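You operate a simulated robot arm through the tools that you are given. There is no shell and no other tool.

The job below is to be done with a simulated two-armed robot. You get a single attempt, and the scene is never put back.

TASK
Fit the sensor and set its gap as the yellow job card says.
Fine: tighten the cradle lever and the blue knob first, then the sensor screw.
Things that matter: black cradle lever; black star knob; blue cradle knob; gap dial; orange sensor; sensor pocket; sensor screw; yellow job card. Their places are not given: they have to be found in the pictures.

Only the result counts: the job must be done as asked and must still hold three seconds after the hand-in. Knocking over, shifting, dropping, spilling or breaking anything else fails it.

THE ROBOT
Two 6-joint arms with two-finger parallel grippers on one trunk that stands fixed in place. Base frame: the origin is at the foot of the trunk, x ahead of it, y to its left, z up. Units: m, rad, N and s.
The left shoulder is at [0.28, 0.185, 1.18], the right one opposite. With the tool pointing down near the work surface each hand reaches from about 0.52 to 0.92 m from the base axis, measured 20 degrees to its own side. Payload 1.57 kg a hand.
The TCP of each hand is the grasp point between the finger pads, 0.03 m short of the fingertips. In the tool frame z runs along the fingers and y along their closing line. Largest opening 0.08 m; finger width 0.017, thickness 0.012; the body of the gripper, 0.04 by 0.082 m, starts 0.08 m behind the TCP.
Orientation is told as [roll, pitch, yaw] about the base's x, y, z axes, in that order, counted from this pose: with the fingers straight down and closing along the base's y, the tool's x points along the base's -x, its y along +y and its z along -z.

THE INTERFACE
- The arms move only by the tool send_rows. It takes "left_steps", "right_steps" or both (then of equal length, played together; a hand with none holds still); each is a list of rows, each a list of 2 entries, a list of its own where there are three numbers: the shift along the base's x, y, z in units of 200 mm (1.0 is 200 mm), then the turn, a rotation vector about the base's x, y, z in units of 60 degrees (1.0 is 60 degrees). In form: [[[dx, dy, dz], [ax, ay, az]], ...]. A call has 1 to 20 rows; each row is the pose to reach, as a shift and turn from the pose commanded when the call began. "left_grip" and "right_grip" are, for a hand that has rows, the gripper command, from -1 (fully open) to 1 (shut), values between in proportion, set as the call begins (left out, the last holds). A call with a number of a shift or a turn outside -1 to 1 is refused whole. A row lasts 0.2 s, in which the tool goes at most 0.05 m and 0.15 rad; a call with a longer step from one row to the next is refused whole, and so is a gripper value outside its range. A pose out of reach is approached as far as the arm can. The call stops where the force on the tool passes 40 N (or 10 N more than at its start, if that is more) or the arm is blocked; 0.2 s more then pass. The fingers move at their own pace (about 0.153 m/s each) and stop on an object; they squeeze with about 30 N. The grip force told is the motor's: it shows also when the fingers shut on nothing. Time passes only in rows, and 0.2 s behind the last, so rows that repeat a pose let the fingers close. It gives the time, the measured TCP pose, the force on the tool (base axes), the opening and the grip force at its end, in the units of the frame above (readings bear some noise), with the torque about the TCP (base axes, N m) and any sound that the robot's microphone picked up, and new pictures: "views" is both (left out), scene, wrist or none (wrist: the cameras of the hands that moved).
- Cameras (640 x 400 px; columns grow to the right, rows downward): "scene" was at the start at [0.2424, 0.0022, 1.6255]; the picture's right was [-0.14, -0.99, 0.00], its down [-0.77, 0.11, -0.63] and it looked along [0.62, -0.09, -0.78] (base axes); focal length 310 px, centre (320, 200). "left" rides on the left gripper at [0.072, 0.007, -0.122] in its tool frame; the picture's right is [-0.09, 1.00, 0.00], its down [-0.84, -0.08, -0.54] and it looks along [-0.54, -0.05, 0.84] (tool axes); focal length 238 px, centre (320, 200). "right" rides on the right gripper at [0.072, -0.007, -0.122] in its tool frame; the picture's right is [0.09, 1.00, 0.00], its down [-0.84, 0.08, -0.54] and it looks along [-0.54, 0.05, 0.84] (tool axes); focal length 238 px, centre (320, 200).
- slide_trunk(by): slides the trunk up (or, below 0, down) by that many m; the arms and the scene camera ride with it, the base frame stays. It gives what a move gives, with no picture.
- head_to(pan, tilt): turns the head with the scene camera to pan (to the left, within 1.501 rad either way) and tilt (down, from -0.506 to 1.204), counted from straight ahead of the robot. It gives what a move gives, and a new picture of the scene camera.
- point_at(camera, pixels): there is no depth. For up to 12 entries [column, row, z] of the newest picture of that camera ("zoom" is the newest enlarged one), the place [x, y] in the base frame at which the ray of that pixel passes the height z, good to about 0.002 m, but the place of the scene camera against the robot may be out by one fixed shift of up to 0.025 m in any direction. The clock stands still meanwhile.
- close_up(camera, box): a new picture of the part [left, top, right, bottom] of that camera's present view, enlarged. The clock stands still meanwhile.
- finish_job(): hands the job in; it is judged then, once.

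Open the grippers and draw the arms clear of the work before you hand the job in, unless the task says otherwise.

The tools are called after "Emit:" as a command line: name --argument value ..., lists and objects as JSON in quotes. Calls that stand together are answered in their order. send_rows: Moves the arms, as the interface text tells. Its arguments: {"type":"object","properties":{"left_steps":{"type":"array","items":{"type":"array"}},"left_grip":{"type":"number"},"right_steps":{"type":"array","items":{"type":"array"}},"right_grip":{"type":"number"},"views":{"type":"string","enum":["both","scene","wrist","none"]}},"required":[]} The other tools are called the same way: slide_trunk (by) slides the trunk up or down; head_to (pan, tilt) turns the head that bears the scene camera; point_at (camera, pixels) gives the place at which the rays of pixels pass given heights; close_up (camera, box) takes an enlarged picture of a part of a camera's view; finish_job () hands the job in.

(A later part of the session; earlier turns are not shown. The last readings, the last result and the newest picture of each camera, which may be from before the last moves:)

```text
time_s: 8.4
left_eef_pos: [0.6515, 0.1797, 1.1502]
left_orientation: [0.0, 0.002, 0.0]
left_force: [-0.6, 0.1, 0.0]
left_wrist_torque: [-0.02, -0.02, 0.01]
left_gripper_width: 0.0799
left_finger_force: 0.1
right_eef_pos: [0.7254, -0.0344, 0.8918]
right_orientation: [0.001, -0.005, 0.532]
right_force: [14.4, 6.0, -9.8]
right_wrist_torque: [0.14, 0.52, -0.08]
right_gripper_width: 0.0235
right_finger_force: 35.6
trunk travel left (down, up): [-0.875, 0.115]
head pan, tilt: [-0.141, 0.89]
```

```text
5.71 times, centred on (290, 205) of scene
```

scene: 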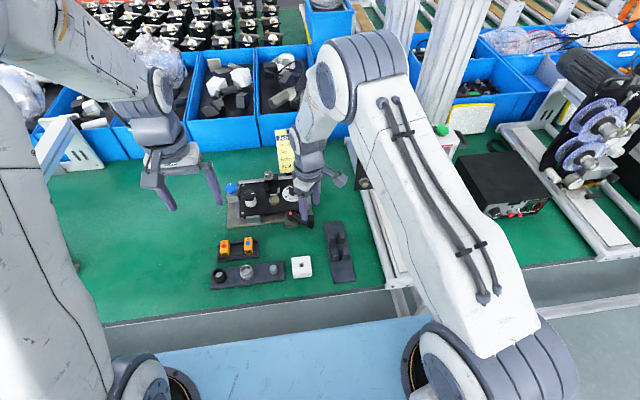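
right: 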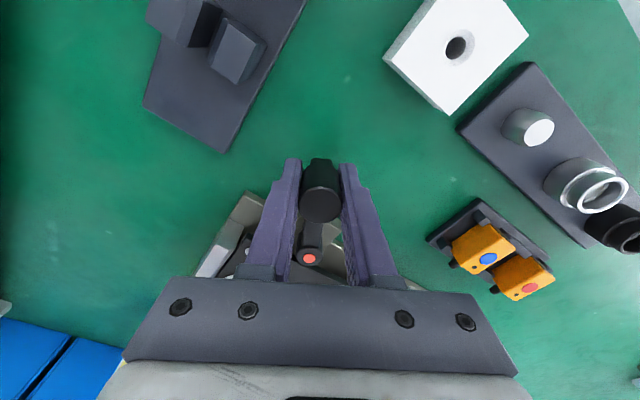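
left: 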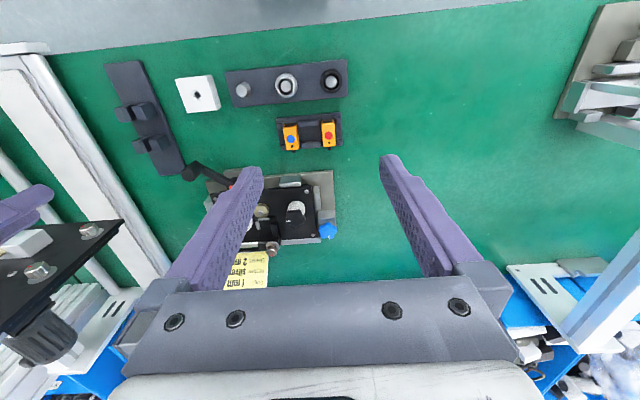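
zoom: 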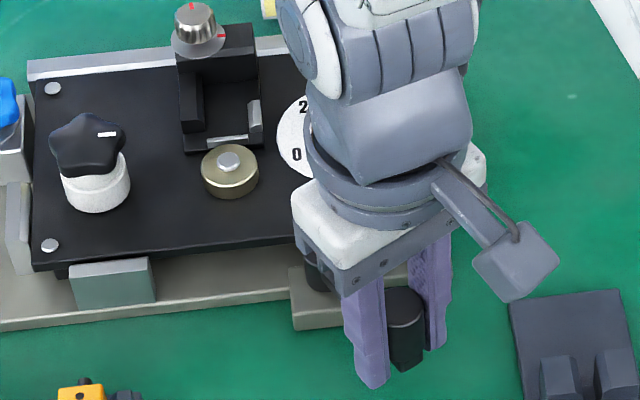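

The lever follows freely; the 15 N reading points toward the pivot, meaning my arc is slightly wide. I continue clockwise 0.36 rad with the radius reduced ~1.5 mm.

Emit:
send_rows --right_steps '[[[-0.0105, 0.039, -0.002], [0, 0, -0.1146]], [[-0.023, 0.0755, -0.003], [0, 0, -0.2292]], [[-0.031, 0.114, -0.003], [0, 0, -0.3438]]]' --views "wrist"

```text
time_s: 9.2
left_eef_pos: [0.6512, 0.1788, 1.1501]
left_orientation: [0.0, 0.002, 0.0]
left_force: [-0.3, 0.4, 0.1]
left_wrist_torque: [0.01, -0.05, -0.02]
left_gripper_width: 0.0802
left_finger_force: 0.0
right_eef_pos: [0.7182, -0.0131, 0.8927]
right_orientation: [-0.002, -0.002, 0.172]
right_force: [21.2, 1.2, -5.6]
right_wrist_torque: [-0.58, 0.51, -0.18]
right_gripper_width: 0.0233
right_finger_force: 35.4
trunk travel left (down, up): [-0.875, 0.115]
head pan, tilt: [-0.141, 0.89]
```

right: 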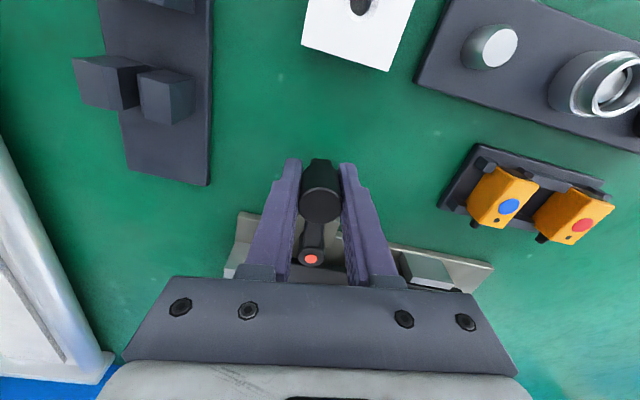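

Again the force is mostly radial (21 N toward the pivot), tangential drag is small. I go on clockwise another 0.36 rad with a smaller radius.

Emit:
send_rows --right_steps '[[[0.0095, 0.04, 0], [0, 0, -0.1146]], [[0.015, 0.078, 0], [0, 0, -0.2292]], [[0.022, 0.1145, 0], [0, 0, -0.3438]]]' --views "wrist"

```text
time_s: 10.0
left_eef_pos: [0.6496, 0.1793, 1.1516]
left_orientation: [0.0, -0.001, 0.001]
left_force: [0.1, 0.1, -0.1]
left_wrist_torque: [-0.01, -0.04, -0.02]
left_gripper_width: 0.0801
left_finger_force: 0.0
right_eef_pos: [0.7163, 0.0099, 0.8933]
right_orientation: [-0.004, 0.003, -0.189]
right_force: [-3.0, 0.4, 9.4]
right_wrist_torque: [0.19, 0.4, -0.01]
right_gripper_width: 0.0234
right_finger_force: 35.5
trunk travel left (down, up): [-0.875, 0.115]
head pan, tilt: [-0.141, 0.89]
```

right: 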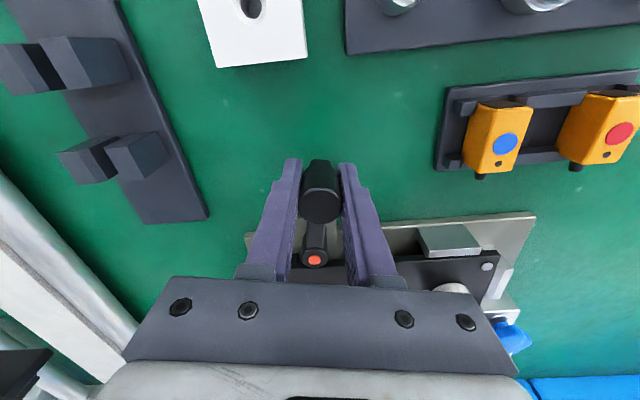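

No resistance yet and 1.08 rad turned; the pose fits a circle of radius 0.067 about the pivot. I continue clockwise another 0.36 rad.

Emit:
send_rows --right_steps '[[[0.0075, 0.038, 0], [0, 0, -0.1146]], [[0.0215, 0.075, 0], [0, 0, -0.2292]], [[0.0395, 0.1105, 0], [0, 0, -0.3438]]]' --views "wrist"

Emit:
close_up --camera "scene" --box '[230, 170, 340, 240]'

```text
time_s: 10.8
left_eef_pos: [0.6482, 0.1784, 1.1517]
left_orientation: [0.0, 0.0, 0.001]
left_force: [0.4, -0.6, 0.6]
left_wrist_torque: [0.0, 0.02, 0.0]
left_gripper_width: 0.0801
left_finger_force: 0.0
right_eef_pos: [0.7244, 0.0337, 0.8922]
right_orientation: [-0.005, 0.003, -0.549]
right_force: [-19.4, 0.5, 5.8]
right_wrist_torque: [0.44, 0.21, -0.38]
right_gripper_width: 0.0234
right_finger_force: 35.4
trunk travel left (down, up): [-0.875, 0.115]
head pan, tilt: [-0.141, 0.89]
```

right: 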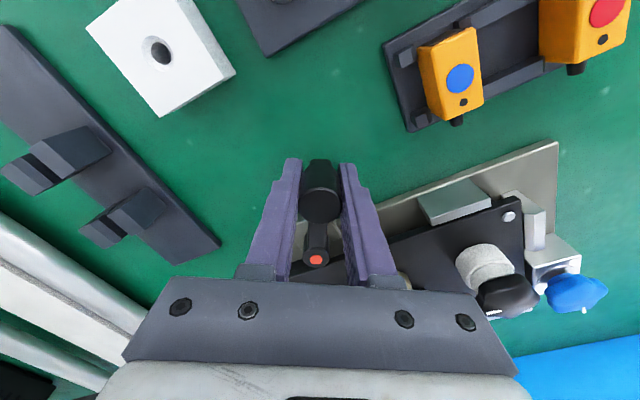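

```text
5.71 times, centred on (285, 205) of scene
```

zoom: 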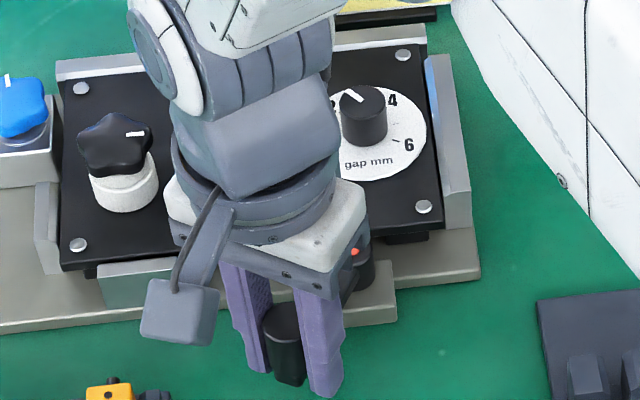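

A tangential drag of about 10 N begins to show (force (-19.4,0.5)), partly an inward-offset of my arc. I continue in smaller reach, 0.36 rad, with the arc corrected outward.

Emit:
send_rows --right_steps '[[[0.008, 0.0405, 0], [0, 0, -0.1146]], [[0.035, 0.071, 0], [0, 0, -0.2292]], [[0.0655, 0.098, 0], [0, 0, -0.3438]]]' --views "wrist"

```text
time_s: 11.3
left_eef_pos: [0.6495, 0.1795, 1.1518]
left_orientation: [0.001, -0.001, -0.001]
left_force: [0.4, 0.4, 0.5]
left_wrist_torque: [0.03, -0.01, 0.01]
left_gripper_width: 0.0799
left_finger_force: 0.0
right_eef_pos: [0.7282, 0.0341, 0.8922]
right_orientation: [-0.023, 0.003, -0.702]
right_force: [-6.2, -25.7, 16.4]
right_wrist_torque: [0.53, -0.54, 0.23]
right_gripper_width: 0.0236
right_finger_force: 36.2
trunk travel left (down, up): [-0.875, 0.115]
head pan, tilt: [-0.141, 0.89]
stopped in row 2 (right hand): the force on the tool passed its limit at 48 N (the readings are from after the stop); the commanded pose is now the measured one
```

right: 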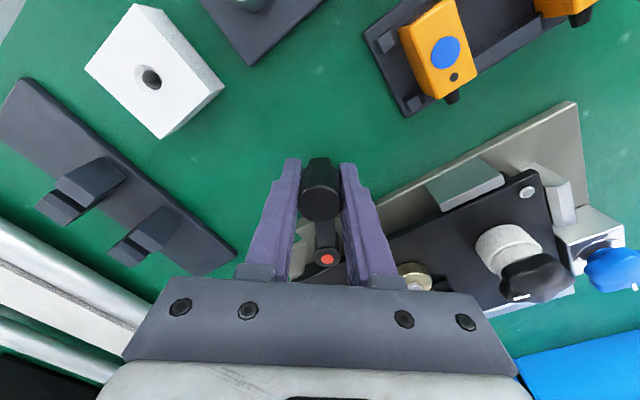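

The lever hit a firm stop at 48 N after about 85–90° clockwise: it looks tight. I open the right gripper and lift straight up.

Emit:
send_rows --right_steps '[[[0, 0, 0], [0, 0, 0]], [[0, 0, 0], [0, 0, 0]], [[0, 0, 0.2], [0, 0, 0]], [[0, 0, 0.4], [0, 0, 0]], [[0, 0, 0.6], [0, 0, 0]]]' --right_grip -0.2 --views "both"

Emit:
close_up --camera "right" --box '[240, 80, 440, 240]'

Emit:
close_up --camera "left" --box '[150, 120, 350, 270]'

```text
time_s: 12.5
left_eef_pos: [0.6501, 0.1786, 1.1517]
left_orientation: [-0.001, 0.0, -0.001]
left_force: [0.1, 0.4, 0.1]
left_wrist_torque: [0.01, 0.01, 0.04]
left_gripper_width: 0.0799
left_finger_force: 0.1
right_eef_pos: [0.7275, 0.0368, 1.0136]
right_orientation: [-0.016, 0.003, -0.703]
right_force: [0.0, 0.6, -0.4]
right_wrist_torque: [-0.01, 0.02, 0.0]
right_gripper_width: 0.0479
right_finger_force: 0.0
trunk travel left (down, up): [-0.875, 0.115]
head pan, tilt: [-0.141, 0.89]
```

scene: 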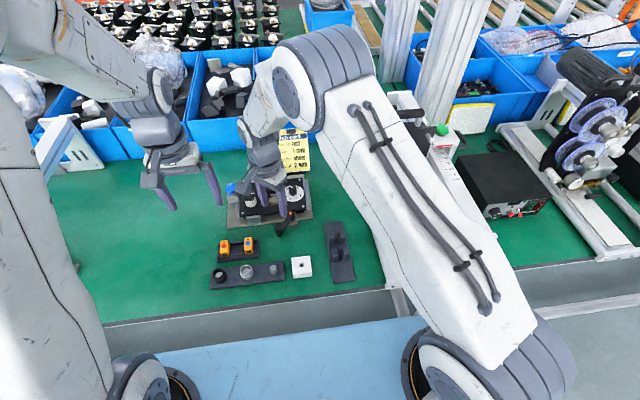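
right: 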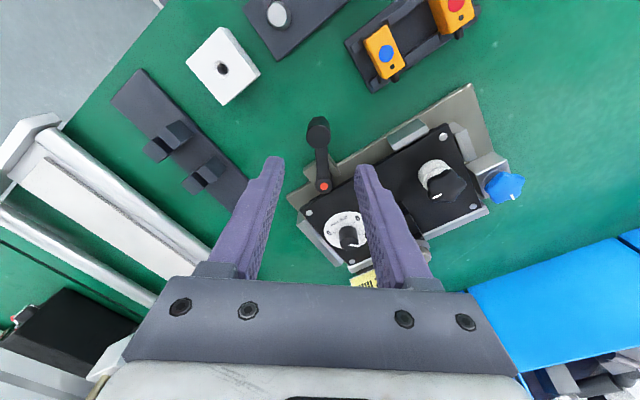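

```text
2.50 times, centred on (340, 160) of right
```

zoom: 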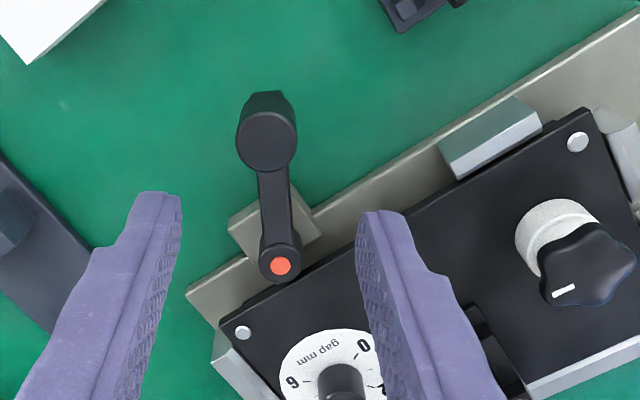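

```text
2.67 times, centred on (250, 195) of left
```

zoom: 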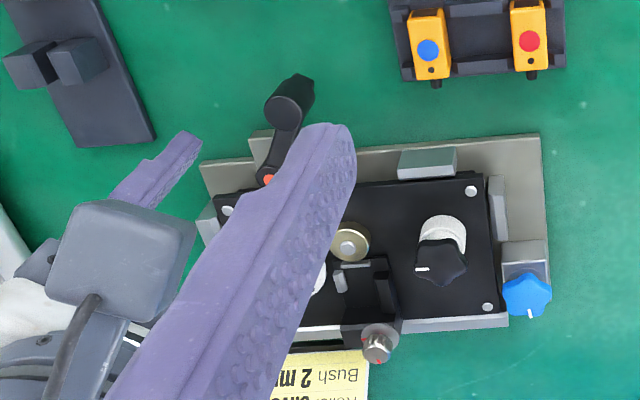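

I measure the lever's new direction from the right camera: handle top (318.8,136.4), pivot dot (324,186.4).

Emit:
point_at --camera "right" --pixels '[[318.8, 136.4, 0.911], [324, 186.4, 0.885], [318.8, 136.4, 0.9]]'

```text
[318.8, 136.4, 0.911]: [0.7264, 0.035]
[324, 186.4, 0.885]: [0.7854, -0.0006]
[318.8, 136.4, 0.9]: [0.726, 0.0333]
```

The lever now points to (0.726,0.035), about 84° from its start and against its stop. I retract the right hand to the side and unwind its yaw.

Emit:
send_rows --right_steps '[[[-0.1, -0.1, 0.08], [0, 0, 0.096]], [[-0.2, -0.25, 0.16], [0, 0, 0.192]], [[-0.32, -0.4, 0.24], [0, 0, 0.288]], [[-0.43, -0.55, 0.32], [0, 0, 0.383]], [[-0.54, -0.7, 0.4], [0, 0, 0.479]], [[-0.65, -0.85, 0.48], [0, 0, 0.575]], [[-0.75, -1.0, 0.55], [0, 0, 0.671]]]' --views "both"

Emit:
close_up --camera "scene" --box '[210, 160, 330, 240]'

Emit:
close_up --camera "scene" --box '[220, 175, 250, 205]'

```text
time_s: 14.1
left_eef_pos: [0.6509, 0.1796, 1.1516]
left_orientation: [0.0, -0.001, 0.001]
left_force: [0.5, 0.0, 0.5]
left_wrist_torque: [-0.01, 0.01, -0.04]
left_gripper_width: 0.0799
left_finger_force: 0.2
right_eef_pos: [0.5771, -0.1637, 1.1165]
right_orientation: [-0.017, 0.003, 0.002]
right_force: [0.1, -0.1, -0.5]
right_wrist_torque: [0.0, 0.0, 0.01]
right_gripper_width: 0.0477
right_finger_force: 0.0
trunk travel left (down, up): [-0.875, 0.115]
head pan, tilt: [-0.141, 0.89]
```

scene: 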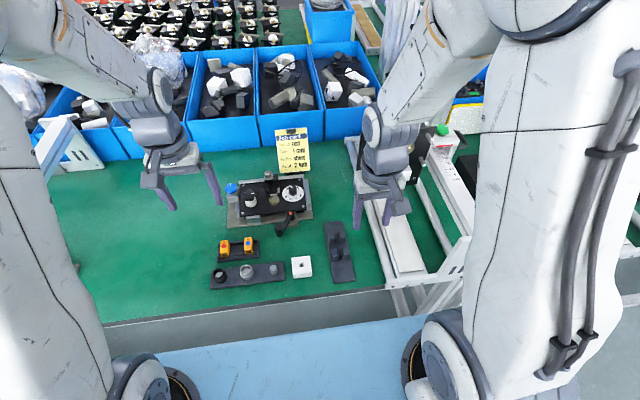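
right: 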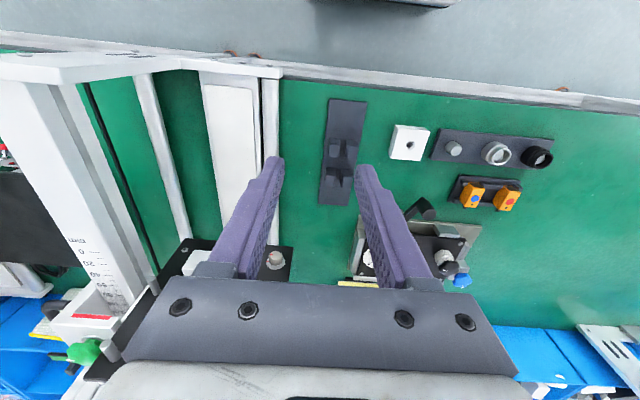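

```text
5.00 times, centred on (270, 200) of scene
```

zoom: 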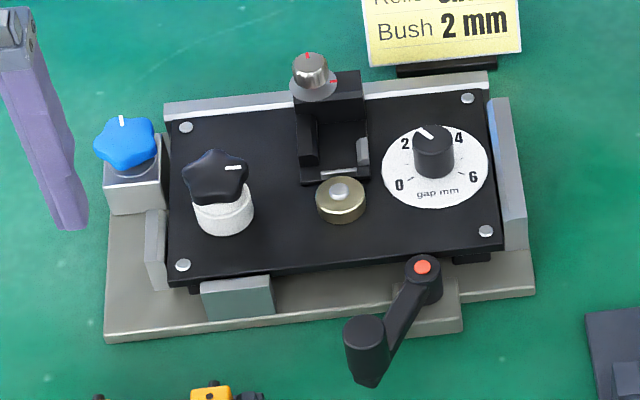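

```text
13.33 times, centred on (235, 190) of scene
```

zoom: 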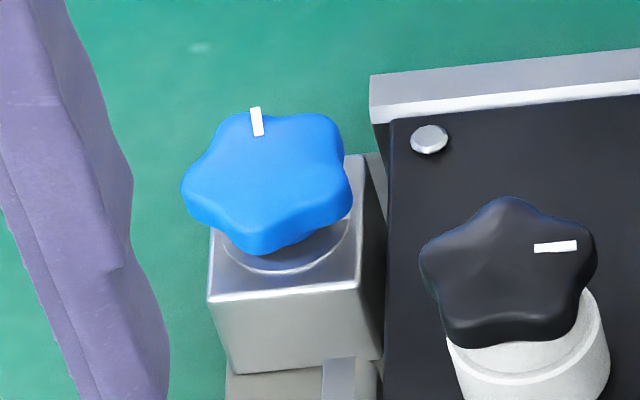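

The marks: blue knob's white mark points ahead (+x), the tight star knob's points right (-y). Before approaching the blue knob with the left hand I look at its height and block from the left camera.

Emit:
close_up --camera "left" --box '[285, 185, 365, 245]'

Emit:
close_up --camera "left" --box '[300, 205, 350, 245]'

```text
6.67 times, centred on (325, 215) of left
```

zoom: 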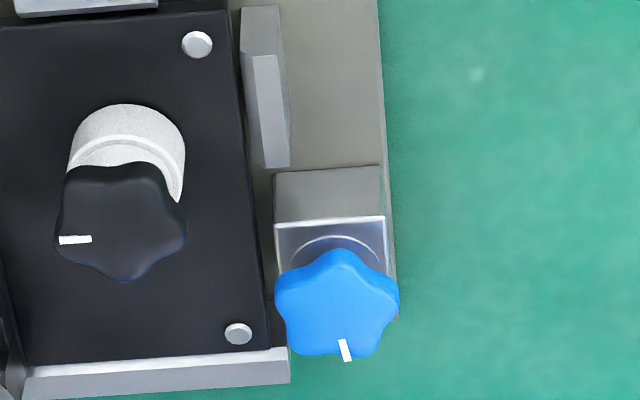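

```text
10.00 times, centred on (325, 225) of left
```

zoom: 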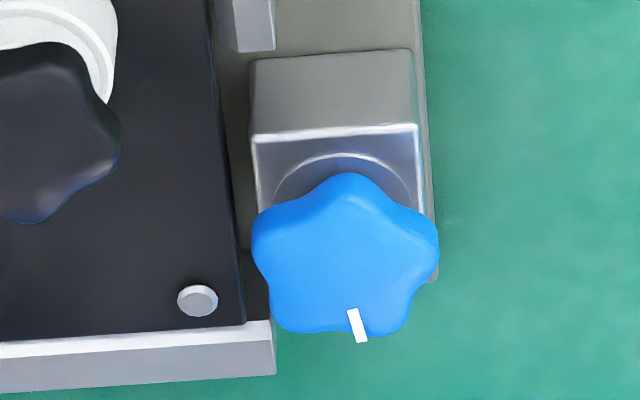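

I query the block's top front edge (zoom (256,138) and (418,126)), the knob's lower rim and the mark to get heights.

Emit:
point_at --camera "zoom" --pixels '[[256, 138, 0.865], [256, 138, 0.875], [418, 126, 0.875], [252, 58, 0.85], [412, 48, 0.85], [345, 262, 0.897], [357, 325, 0.897], [350, 178, 0.89], [437, 245, 0.89], [255, 225, 0.89], [197, 302, 0.885], [272, 322, 0.885]]'

```text
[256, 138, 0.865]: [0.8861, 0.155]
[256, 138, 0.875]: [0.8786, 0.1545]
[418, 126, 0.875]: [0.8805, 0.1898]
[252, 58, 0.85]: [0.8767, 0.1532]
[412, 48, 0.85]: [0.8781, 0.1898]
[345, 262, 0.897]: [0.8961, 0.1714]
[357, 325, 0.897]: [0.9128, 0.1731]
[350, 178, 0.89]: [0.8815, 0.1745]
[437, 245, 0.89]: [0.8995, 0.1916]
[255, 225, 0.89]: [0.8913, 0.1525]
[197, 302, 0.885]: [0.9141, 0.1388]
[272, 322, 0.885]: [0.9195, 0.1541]
```

Block top is z≈0.876, knob axis ≈(0.8945,0.172), radius ≈0.02, top 0.897. I bring the left hand toward it with +18° yaw (one finger on a lobe, the other in a valley).

Emit:
send_rows --left_steps '[[[0.2, -0.01, -0.1], [0, 0, 0.075]], [[0.4, -0.02, -0.2], [0, 0, 0.15]], [[0.6, -0.03, -0.3], [0, 0, 0.225]], [[0.8, -0.04, -0.4], [0, 0, 0.3]], [[0.9, -0.04, -0.45], [0, 0, 0.3]], [[0.9, -0.04, -0.45], [0, 0, 0.3]]]' --left_grip -0.6 --views "both"

Emit:
close_up --camera "left" --box '[270, 80, 430, 200]'

```text
time_s: 15.5
left_eef_pos: [0.83, 0.169, 1.0632]
left_orientation: [0.0, 0.001, 0.313]
left_force: [-0.2, -0.1, 0.1]
left_wrist_torque: [0.0, 0.02, 0.02]
left_gripper_width: 0.0639
left_finger_force: 0.1
right_eef_pos: [0.5776, -0.1639, 1.1178]
right_orientation: [-0.018, 0.003, 0.0]
right_force: [0.1, -0.4, -0.6]
right_wrist_torque: [0.02, 0.01, 0.01]
right_gripper_width: 0.0482
right_finger_force: 0.1
trunk travel left (down, up): [-0.875, 0.115]
head pan, tilt: [-0.141, 0.89]
```

scene: 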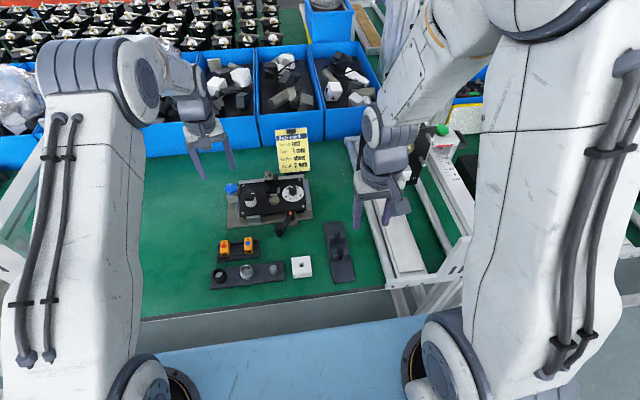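
left: 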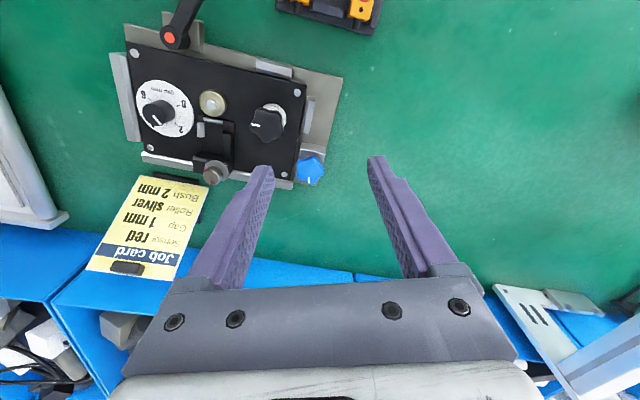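

```text
3.33 times, centred on (350, 140) of left
```

zoom: 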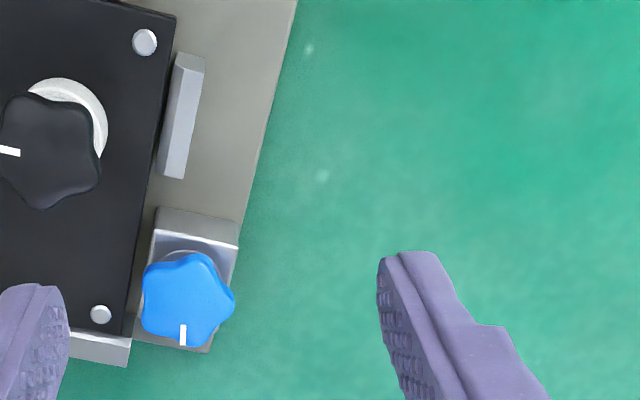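

I check the blue knob's place from here: zoom centre (187,299), mark (183,335).

Emit:
point_at --camera "zoom" --pixels '[[187, 299, 0.897], [183, 335, 0.897], [187, 299, 0.885], [100, 315, 0.885], [155, 233, 0.876], [239, 246, 0.876]]'

```text
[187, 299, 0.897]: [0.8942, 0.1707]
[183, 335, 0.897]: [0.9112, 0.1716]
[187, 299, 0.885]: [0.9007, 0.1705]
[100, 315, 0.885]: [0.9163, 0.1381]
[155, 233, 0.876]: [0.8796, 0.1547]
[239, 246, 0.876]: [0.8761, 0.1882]
```

The axis is (0.8945,0.1715). I move above it at z≈0.96, open 0.064.

Emit:
send_rows --left_steps '[[[0.1075, 0, -0.1667], [0, 0, 0]], [[0.215, 0, -0.3333], [0, 0, 0]], [[0.3225, 0, -0.5], [0, 0, 0]], [[0.3225, 0, -0.5], [0, 0, 0]]]' --views "wrist"

Emit:
close_up --camera "scene" --box '[190, 150, 290, 220]'

Emit:
close_up --camera "left" --box '[240, 80, 400, 200]'

```text
time_s: 16.5
left_eef_pos: [0.8931, 0.1711, 0.9587]
left_orientation: [0.0, 0.002, 0.314]
left_force: [0.3, -1.1, -0.3]
left_wrist_torque: [0.0, 0.01, 0.02]
left_gripper_width: 0.0638
left_finger_force: 0.1
right_eef_pos: [0.577, -0.1628, 1.1174]
right_orientation: [-0.018, 0.004, -0.001]
right_force: [0.0, 0.1, -1.0]
right_wrist_torque: [0.04, 0.0, 0.0]
right_gripper_width: 0.0479
right_finger_force: 0.1
trunk travel left (down, up): [-0.875, 0.115]
head pan, tilt: [-0.141, 0.89]
```

left: 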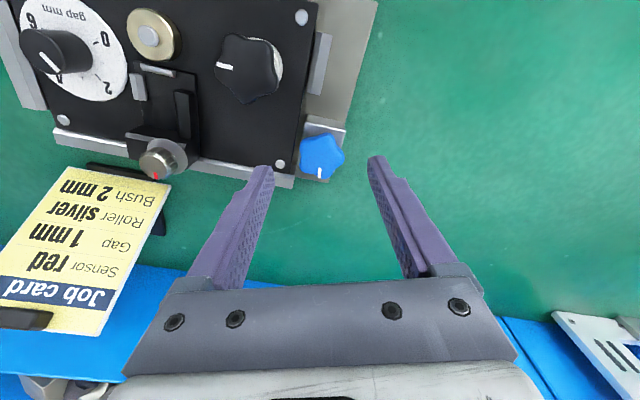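

```text
5.71 times, centred on (240, 185) of scene
```

zoom: 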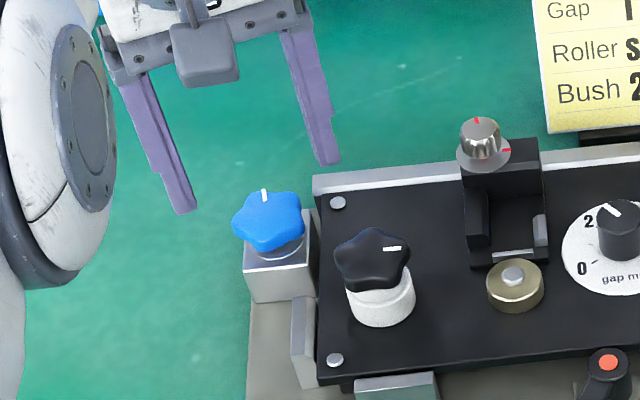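

```text
3.33 times, centred on (320, 140) of left
```

zoom: 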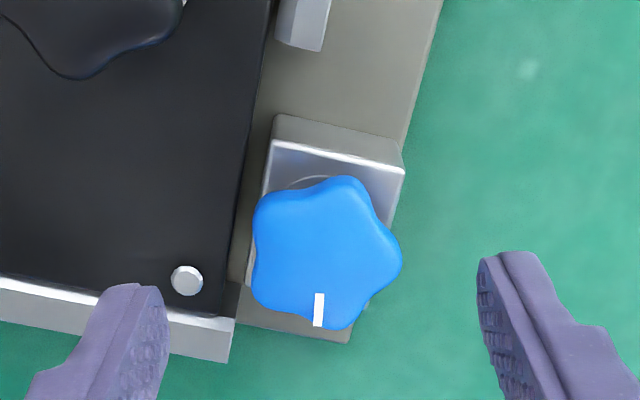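

The right lobe (398,255) lines up with the closing direction and a valley is opposite. I verify the knob centre (325,252) once more.

Emit:
point_at --camera "zoom" --pixels '[[325, 253, 0.897], [319, 310, 0.897], [325, 253, 0.885], [187, 281, 0.885]]'

```text
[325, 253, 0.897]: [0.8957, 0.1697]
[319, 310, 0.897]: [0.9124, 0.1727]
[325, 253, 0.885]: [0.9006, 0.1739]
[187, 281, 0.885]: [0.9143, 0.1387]
```

Centre agrees within 2 mm. I lower to TCP z≈0.917 (tips 0.887, above the block top at 0.876) and look at contact forces.

Emit:
send_rows --left_steps '[[[0, 0, -0.1], [0, 0, 0]], [[0, 0, -0.18], [0, 0, 0]], [[0, 0, -0.215], [0, 0, 0]], [[0, 0, -0.215], [0, 0, 0]]]' --views "wrist"

Emit:
close_up --camera "scene" --box '[210, 160, 270, 210]'

```text
time_s: 17.5
left_eef_pos: [0.8877, 0.1712, 0.9179]
left_orientation: [0.0, 0.001, 0.314]
left_force: [-0.5, 0.6, 0.4]
left_wrist_torque: [0.0, 0.0, 0.02]
left_gripper_width: 0.0638
left_finger_force: 0.1
left hand out of reach, approached as far as the arm can: row 2, 3, 4
right_eef_pos: [0.5774, -0.1625, 1.1167]
right_orientation: [-0.016, 0.004, 0.0]
right_force: [0.1, -0.3, -0.2]
right_wrist_torque: [-0.03, 0.04, 0.02]
right_gripper_width: 0.048
right_finger_force: 0.0
trunk travel left (down, up): [-0.875, 0.115]
head pan, tilt: [-0.141, 0.89]
```

left: 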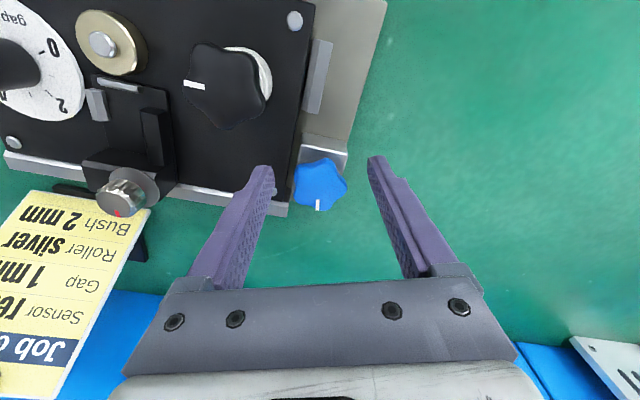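

```text
8.00 times, centred on (240, 185) of scene
```

zoom: 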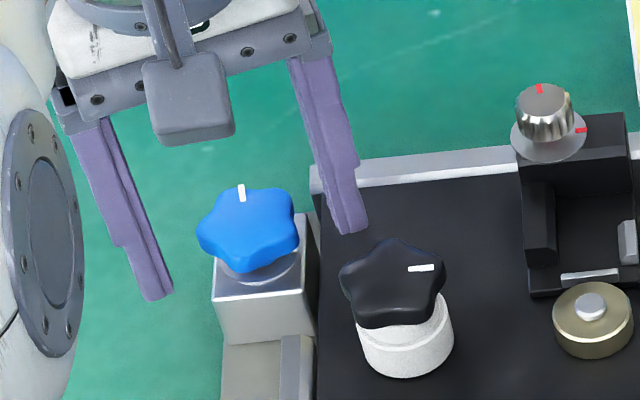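

The left arm cannot reach x=0.8945 at this height (x stopped at 0.8877): its wrist hangs below the shoulder. I raise the hand so the trunk can then slide down for more reach.

Emit:
send_rows --left_steps '[[[0, 0, 0.0], [0, 0, 0]], [[0, 0, 0.22], [0, 0, 0]], [[0, 0, 0.44], [0, 0, 0]], [[0, 0, 0.66], [0, 0, 0]], [[0, 0, 0.8], [0, 0, 0]]]' --views "none"

Emit:
slide_trunk --by -0.12

```text
time_s: 18.7
left_eef_pos: [0.8915, 0.1734, 1.0807]
left_orientation: [0.002, 0.0, 0.315]
left_force: [-0.2, -0.6, -0.4]
left_wrist_torque: [0.02, 0.03, 0.02]
left_gripper_width: 0.0642
left_finger_force: 0.0
right_eef_pos: [0.5766, -0.163, 1.1167]
right_orientation: [-0.018, 0.002, 0.0]
right_force: [0.4, -0.2, -0.4]
right_wrist_torque: [-0.01, -0.01, -0.02]
right_gripper_width: 0.048
right_finger_force: 0.0
trunk travel left (down, up): [-0.875, 0.115]
head pan, tilt: [-0.141, 0.89]
```

```text
time_s: 20.2
left_eef_pos: [0.8913, 0.1737, 0.9609]
left_orientation: [0.001, 0.0, 0.314]
left_force: [0.1, 0.5, -0.1]
left_wrist_torque: [-0.02, 0.01, 0.02]
left_gripper_width: 0.064
left_finger_force: 0.0
right_eef_pos: [0.5763, -0.1645, 0.9981]
right_orientation: [-0.018, 0.002, 0.0]
right_force: [-0.1, 0.2, 0.0]
right_wrist_torque: [0.03, 0.02, -0.02]
right_gripper_width: 0.0482
right_finger_force: 0.0
trunk travel left (down, up): [-0.755, 0.235]
head pan, tilt: [-0.141, 0.89]
```

The trunk slid down 0.12 m. I test the new reach by moving the left hand 0.04 m further out at this safe height.

Emit:
send_rows --left_steps '[[[0.1, 0, 0], [0, 0, 0]], [[0.2, 0, 0], [0, 0, 0]], [[0.2, 0, 0], [0, 0, 0]]]' --views "both"

```text
time_s: 21.0
left_eef_pos: [0.9023, 0.1719, 0.9591]
left_orientation: [0.0, 0.0, 0.314]
left_force: [0.2, -0.2, 0.7]
left_wrist_torque: [0.0, -0.02, 0.0]
left_gripper_width: 0.0642
left_finger_force: 0.1
left hand out of reach, approached as far as the arm can: row 1, 2, 3
right_eef_pos: [0.5754, -0.1626, 0.998]
right_orientation: [-0.018, 0.002, -0.001]
right_force: [0.2, 0.1, 0.7]
right_wrist_torque: [0.0, -0.01, -0.02]
right_gripper_width: 0.048
right_finger_force: 0.0
trunk travel left (down, up): [-0.755, 0.235]
head pan, tilt: [-0.141, 0.89]
```

scene: 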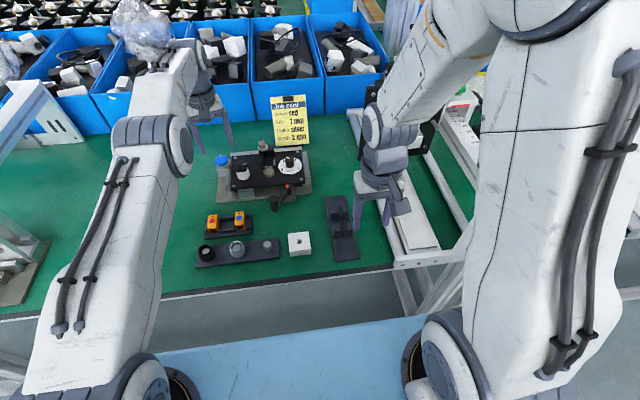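
left: 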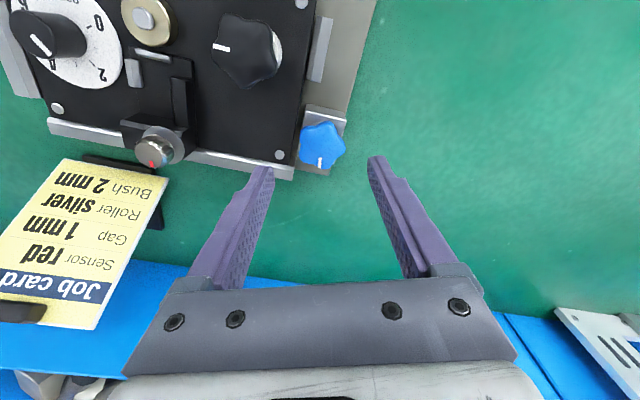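

Reach is now about 0.622 m from the shoulder (x≈0.902 here), enough for the blue knob. I step back 0.04 m to see how the command frame counts after an out-of-reach pose.

Emit:
send_rows --left_steps '[[[-0.1, 0, 0], [0, 0, 0]], [[-0.2, 0, 0], [0, 0, 0]], [[-0.2, 0, 0], [0, 0, 0]]]' --views "wrist"

Emit:
close_up --camera "left" --box '[240, 80, 400, 200]'

```text
time_s: 21.8
left_eef_pos: [0.8647, 0.1724, 0.959]
left_orientation: [0.0, 0.001, 0.313]
left_force: [0.5, 0.9, -0.3]
left_wrist_torque: [-0.01, -0.04, -0.02]
left_gripper_width: 0.0641
left_finger_force: 0.0
right_eef_pos: [0.575, -0.1631, 0.9969]
right_orientation: [-0.018, 0.003, -0.001]
right_force: [-0.4, 0.6, -0.5]
right_wrist_torque: [-0.01, 0.01, 0.0]
right_gripper_width: 0.0481
right_finger_force: 0.1
trunk travel left (down, up): [-0.755, 0.235]
head pan, tilt: [-0.141, 0.89]
```

left: 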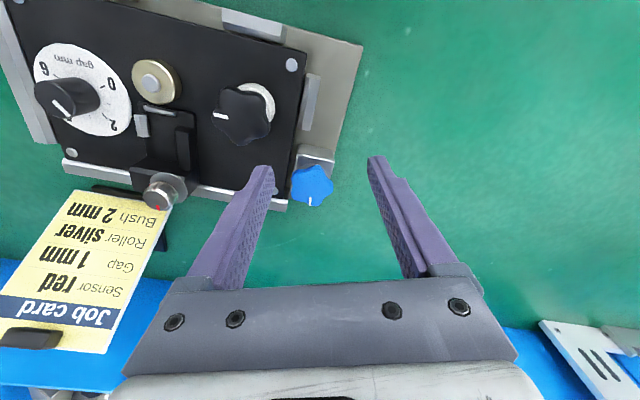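

```text
3.33 times, centred on (320, 140) of left
```

zoom: 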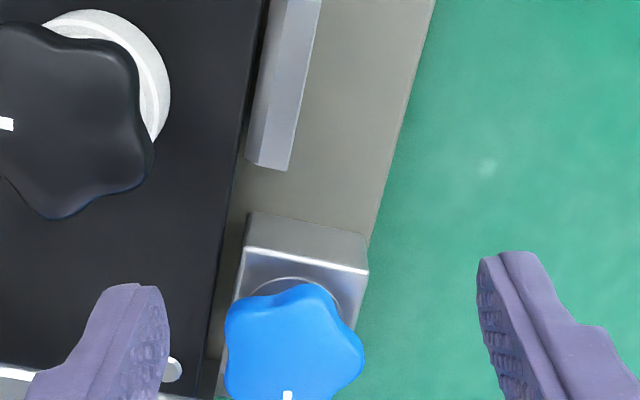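

The command frame resets to the reached pose. I now go to (0.8945,0.1715) and down to z≈0.917 over the blue knob.

Emit:
send_rows --left_steps '[[[0.1525, -0.005, 0], [0, 0, 0]], [[0.1525, -0.005, -0.08], [0, 0, 0]], [[0.1525, -0.005, -0.16], [0, 0, 0]], [[0.1525, -0.005, -0.21], [0, 0, 0]], [[0.1525, -0.005, -0.21], [0, 0, 0]]]' --views "wrist"

Emit:
close_up --camera "left" --box '[230, 110, 410, 230]'

Emit:
close_up --camera "scene" --box '[180, 130, 260, 190]'

```text
time_s: 23.0
left_eef_pos: [0.8936, 0.1723, 0.9175]
left_orientation: [-0.001, 0.0, 0.314]
left_force: [0.4, -0.1, -1.0]
left_wrist_torque: [0.01, 0.04, 0.06]
left_gripper_width: 0.0638
left_finger_force: 0.0
right_eef_pos: [0.577, -0.1622, 0.997]
right_orientation: [-0.018, 0.003, -0.001]
right_force: [-0.4, -0.2, 0.0]
right_wrist_torque: [0.07, 0.01, -0.02]
right_gripper_width: 0.0483
right_finger_force: 0.1
trunk travel left (down, up): [-0.755, 0.235]
head pan, tilt: [-0.141, 0.89]
```

left: 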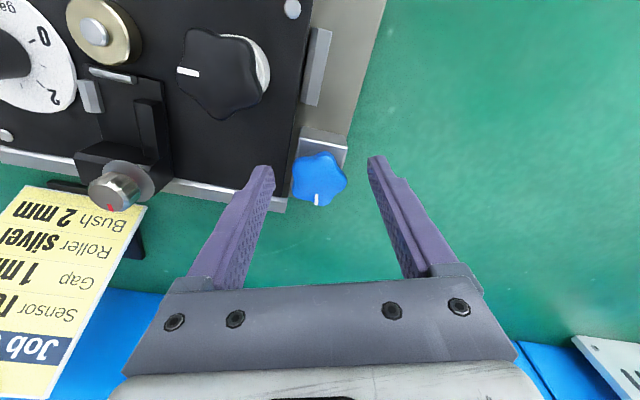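

```text
3.33 times, centred on (320, 170) of left
```

zoom: 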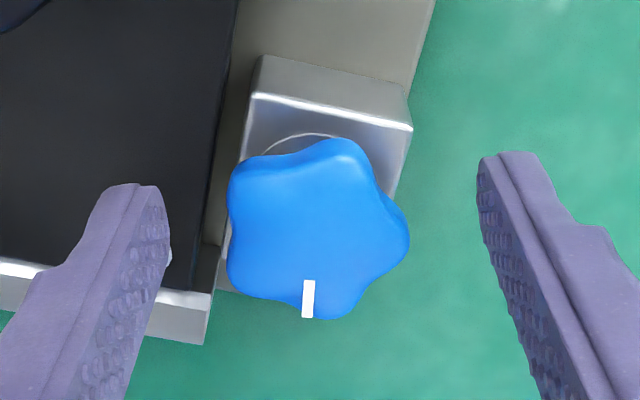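

```text
6.67 times, centred on (220, 160) of scene
```

zoom: 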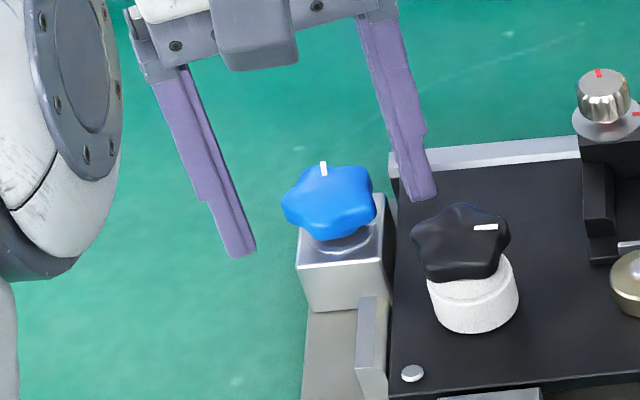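

The knob is centred between the fingers with tips just above the block. I close the left gripper.

Emit:
send_rows --left_steps '[[[0, 0, 0], [0, 0, 0]], [[0, 0, 0], [0, 0, 0]], [[0, 0, 0], [0, 0, 0]]]' --left_grip 1 --views "wrist"

Emit:
close_up --camera "left" --box '[230, 110, 410, 230]'

```text
time_s: 23.8
left_eef_pos: [0.8936, 0.171, 0.9186]
left_orientation: [-0.001, -0.001, 0.312]
left_force: [4.5, -8.9, -2.7]
left_wrist_torque: [-0.14, -0.33, -0.05]
left_gripper_width: 0.0358
left_finger_force: 42.6
right_eef_pos: [0.5764, -0.1646, 0.9972]
right_orientation: [-0.015, 0.005, 0.0]
right_force: [0.7, 0.8, -0.3]
right_wrist_torque: [0.0, 0.03, 0.02]
right_gripper_width: 0.0479
right_finger_force: 0.1
trunk travel left (down, up): [-0.755, 0.235]
head pan, tilt: [-0.141, 0.89]
```

left: 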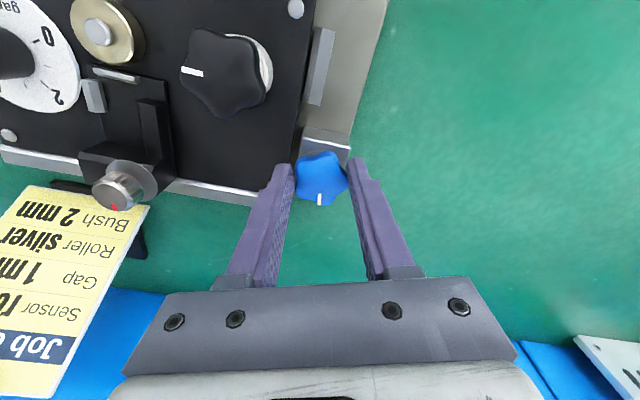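

```text
3.33 times, centred on (320, 170) of left
```

zoom: 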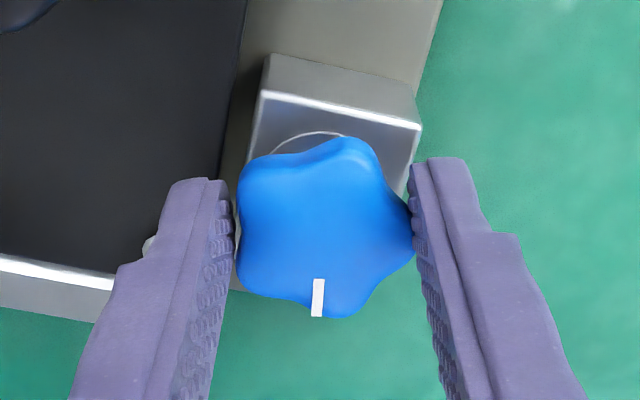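

Knob gripped (0.0358 m). I turn it clockwise 45° about its axis with a small relief shift and watch the torque.

Emit:
send_rows --left_steps '[[[0.002, -0.006, 0], [0, 0, -0.125]], [[0.002, -0.008, 0], [0, 0, -0.25]], [[0.002, -0.008, 0], [0, 0, -0.375]], [[0.002, -0.008, 0], [0, 0, -0.5]], [[0.002, -0.008, 0], [0, 0, -0.625]], [[0.002, -0.008, 0], [0, 0, -0.75]]]' --views "wrist"

Emit:
close_up --camera "left" --box '[230, 110, 410, 230]'

Emit:
close_up --camera "scene" --box '[180, 130, 260, 190]'

```text
time_s: 25.2
left_eef_pos: [0.8937, 0.1735, 0.917]
left_orientation: [0.002, 0.004, -0.474]
left_force: [4.7, 6.7, -9.1]
left_wrist_torque: [0.66, 0.71, 0.05]
left_gripper_width: 0.0359
left_finger_force: 42.5
right_eef_pos: [0.578, -0.1625, 0.9978]
right_orientation: [-0.019, 0.004, 0.001]
right_force: [-0.6, 0.2, 0.1]
right_wrist_torque: [-0.01, 0.03, -0.03]
right_gripper_width: 0.0479
right_finger_force: 0.0
trunk travel left (down, up): [-0.755, 0.235]
head pan, tilt: [-0.141, 0.89]
```

left: 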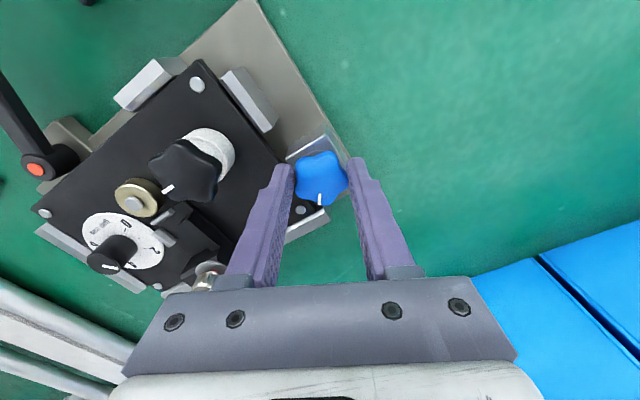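

```text
3.33 times, centred on (320, 170) of left
```

zoom: 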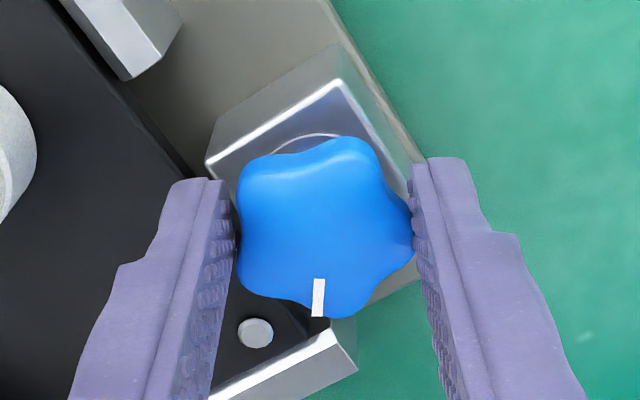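

```text
6.67 times, centred on (220, 160) of scene
```

zoom: 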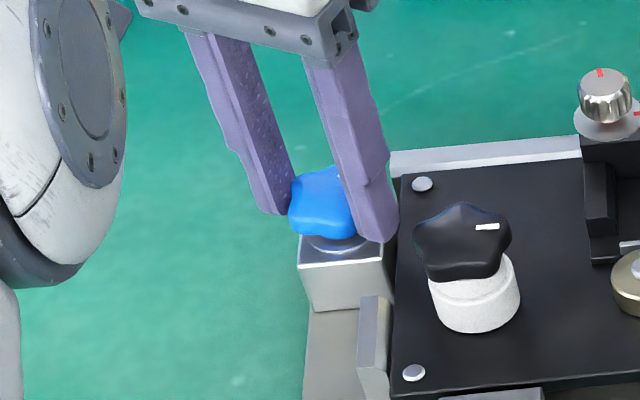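

The knob turned with the gripper (mark still in the same picture place) with negligible torque. I go on another 37.5° clockwise.

Emit:
send_rows --left_steps '[[[0, 0, 0], [0, 0, -0.125]], [[0, 0, 0], [0, 0, -0.25]], [[0, 0, 0], [0, 0, -0.375]], [[0, 0, 0], [0, 0, -0.5]], [[0, 0, 0], [0, 0, -0.625]]]' --views "wrist"

Emit:
close_up --camera "left" --box '[230, 110, 410, 230]'

```text
time_s: 26.4
left_eef_pos: [0.8955, 0.1759, 0.9162]
left_orientation: [0.002, 0.004, -1.127]
left_force: [15.1, 24.4, -27.1]
left_wrist_torque: [0.13, -0.36, 0.17]
left_gripper_width: 0.036
left_finger_force: 42.6
right_eef_pos: [0.578, -0.1624, 0.9967]
right_orientation: [-0.018, 0.005, -0.001]
right_force: [0.1, -0.3, 0.9]
right_wrist_torque: [-0.01, -0.01, 0.01]
right_gripper_width: 0.0481
right_finger_force: 0.0
trunk travel left (down, up): [-0.755, 0.235]
head pan, tilt: [-0.141, 0.89]
```

left: 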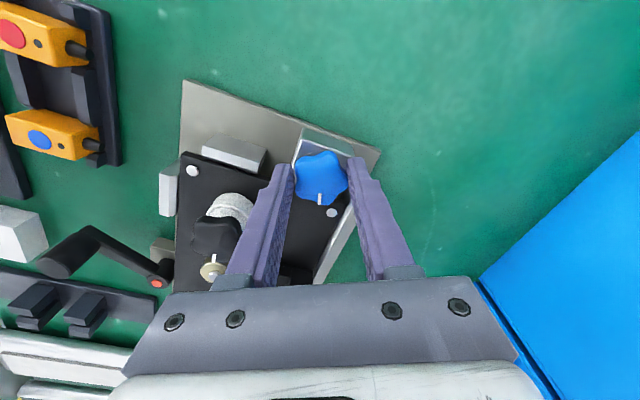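

```text
3.33 times, centred on (320, 170) of left
```

zoom: 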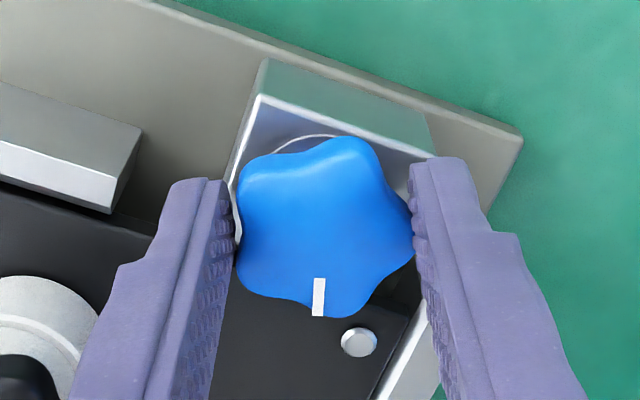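

Turned 82° so far; the force (15,24,-27) shows the knob is drawing down and my axis is slightly off. I relieve that with a shift (+2,+3,-4 mm) and continue turning 15°.

Emit:
send_rows --left_steps '[[[0.01, 0.015, -0.015], [0, 0, -0.02]], [[0.01, 0.017, -0.02], [0, 0, -0.1]], [[0.01, 0.017, -0.02], [0, 0, -0.18]], [[0.01, 0.017, -0.02], [0, 0, -0.25]]]' --views "wrist"

Emit:
close_up --camera "left" --box '[230, 110, 410, 230]'

```text
time_s: 27.4
left_eef_pos: [0.8974, 0.1764, 0.9157]
left_orientation: [0.004, 0.0, -1.391]
left_force: [0.4, 12.8, 1.0]
left_wrist_torque: [0.82, 0.24, 0.02]
left_gripper_width: 0.036
left_finger_force: 42.3
right_eef_pos: [0.5761, -0.1624, 0.9986]
right_orientation: [-0.017, 0.006, 0.002]
right_force: [-1.0, -0.6, 0.0]
right_wrist_torque: [0.03, 0.0, -0.01]
right_gripper_width: 0.0479
right_finger_force: 0.1
trunk travel left (down, up): [-0.755, 0.235]
head pan, tilt: [-0.141, 0.89]
```

left: 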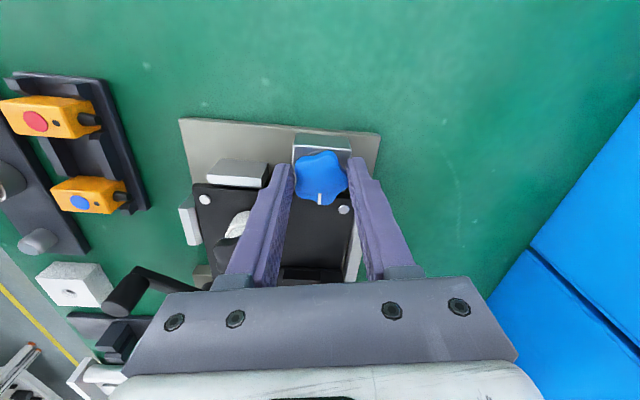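

```text
3.33 times, centred on (320, 170) of left
```

zoom: 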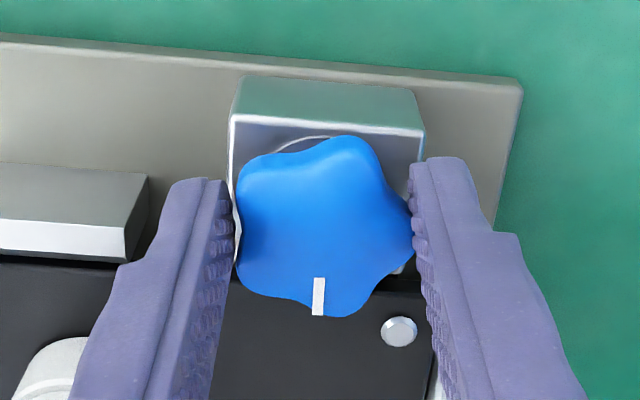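

Still turning freely at 98° (torque ≈0), the mark moving with the fingers; so more turn is needed. The motion shows the true axis at ≈(0.898,0.172). I continue 45° clockwise along that arc.

Emit:
send_rows --left_steps '[[[0.0025, 0.0025, 0], [0, 0, -0.125]], [[0.006, 0.005, 0], [0, 0, -0.25]], [[0.009, 0.005, 0], [0, 0, -0.375]], [[0.0115, 0.0035, 0], [0, 0, -0.5]], [[0.014, 0.002, 0], [0, 0, -0.625]], [[0.0165, 0.0005, 0], [0, 0, -0.75]]]' --views "wrist"

Emit:
close_up --camera "left" --box '[230, 110, 410, 230]'

Emit:
close_up --camera "scene" --box '[180, 130, 300, 210]'

```text
time_s: 28.8
left_eef_pos: [0.9002, 0.1771, 0.9137]
left_orientation: [0.002, 0.002, -2.173]
left_force: [2.7, 2.4, 4.1]
left_wrist_torque: [-0.18, 0.11, 0.69]
left_gripper_width: 0.0359
left_finger_force: 42.4
right_eef_pos: [0.5772, -0.1624, 0.997]
right_orientation: [-0.017, 0.004, 0.0]
right_force: [-0.6, -0.2, -0.4]
right_wrist_torque: [0.02, -0.02, 0.02]
right_gripper_width: 0.0481
right_finger_force: 0.1
trunk travel left (down, up): [-0.755, 0.235]
head pan, tilt: [-0.141, 0.89]
```

left: 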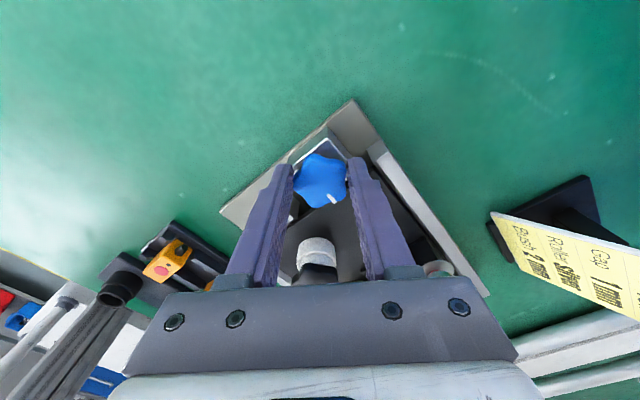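

```text
3.33 times, centred on (320, 170) of left
```

zoom: 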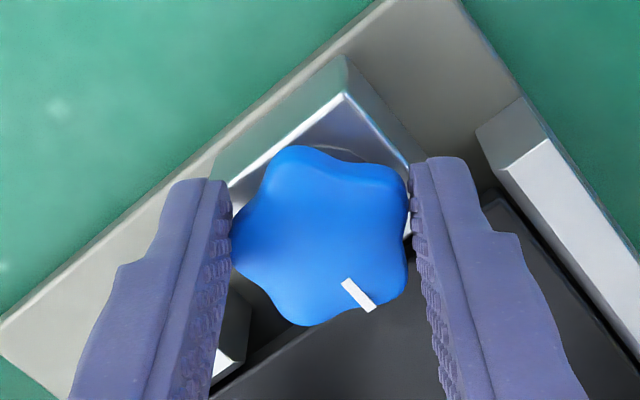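

```text
5.00 times, centred on (240, 170) of scene
```

zoom: 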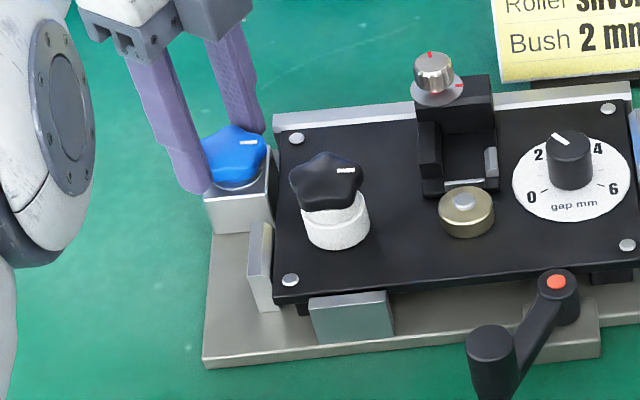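

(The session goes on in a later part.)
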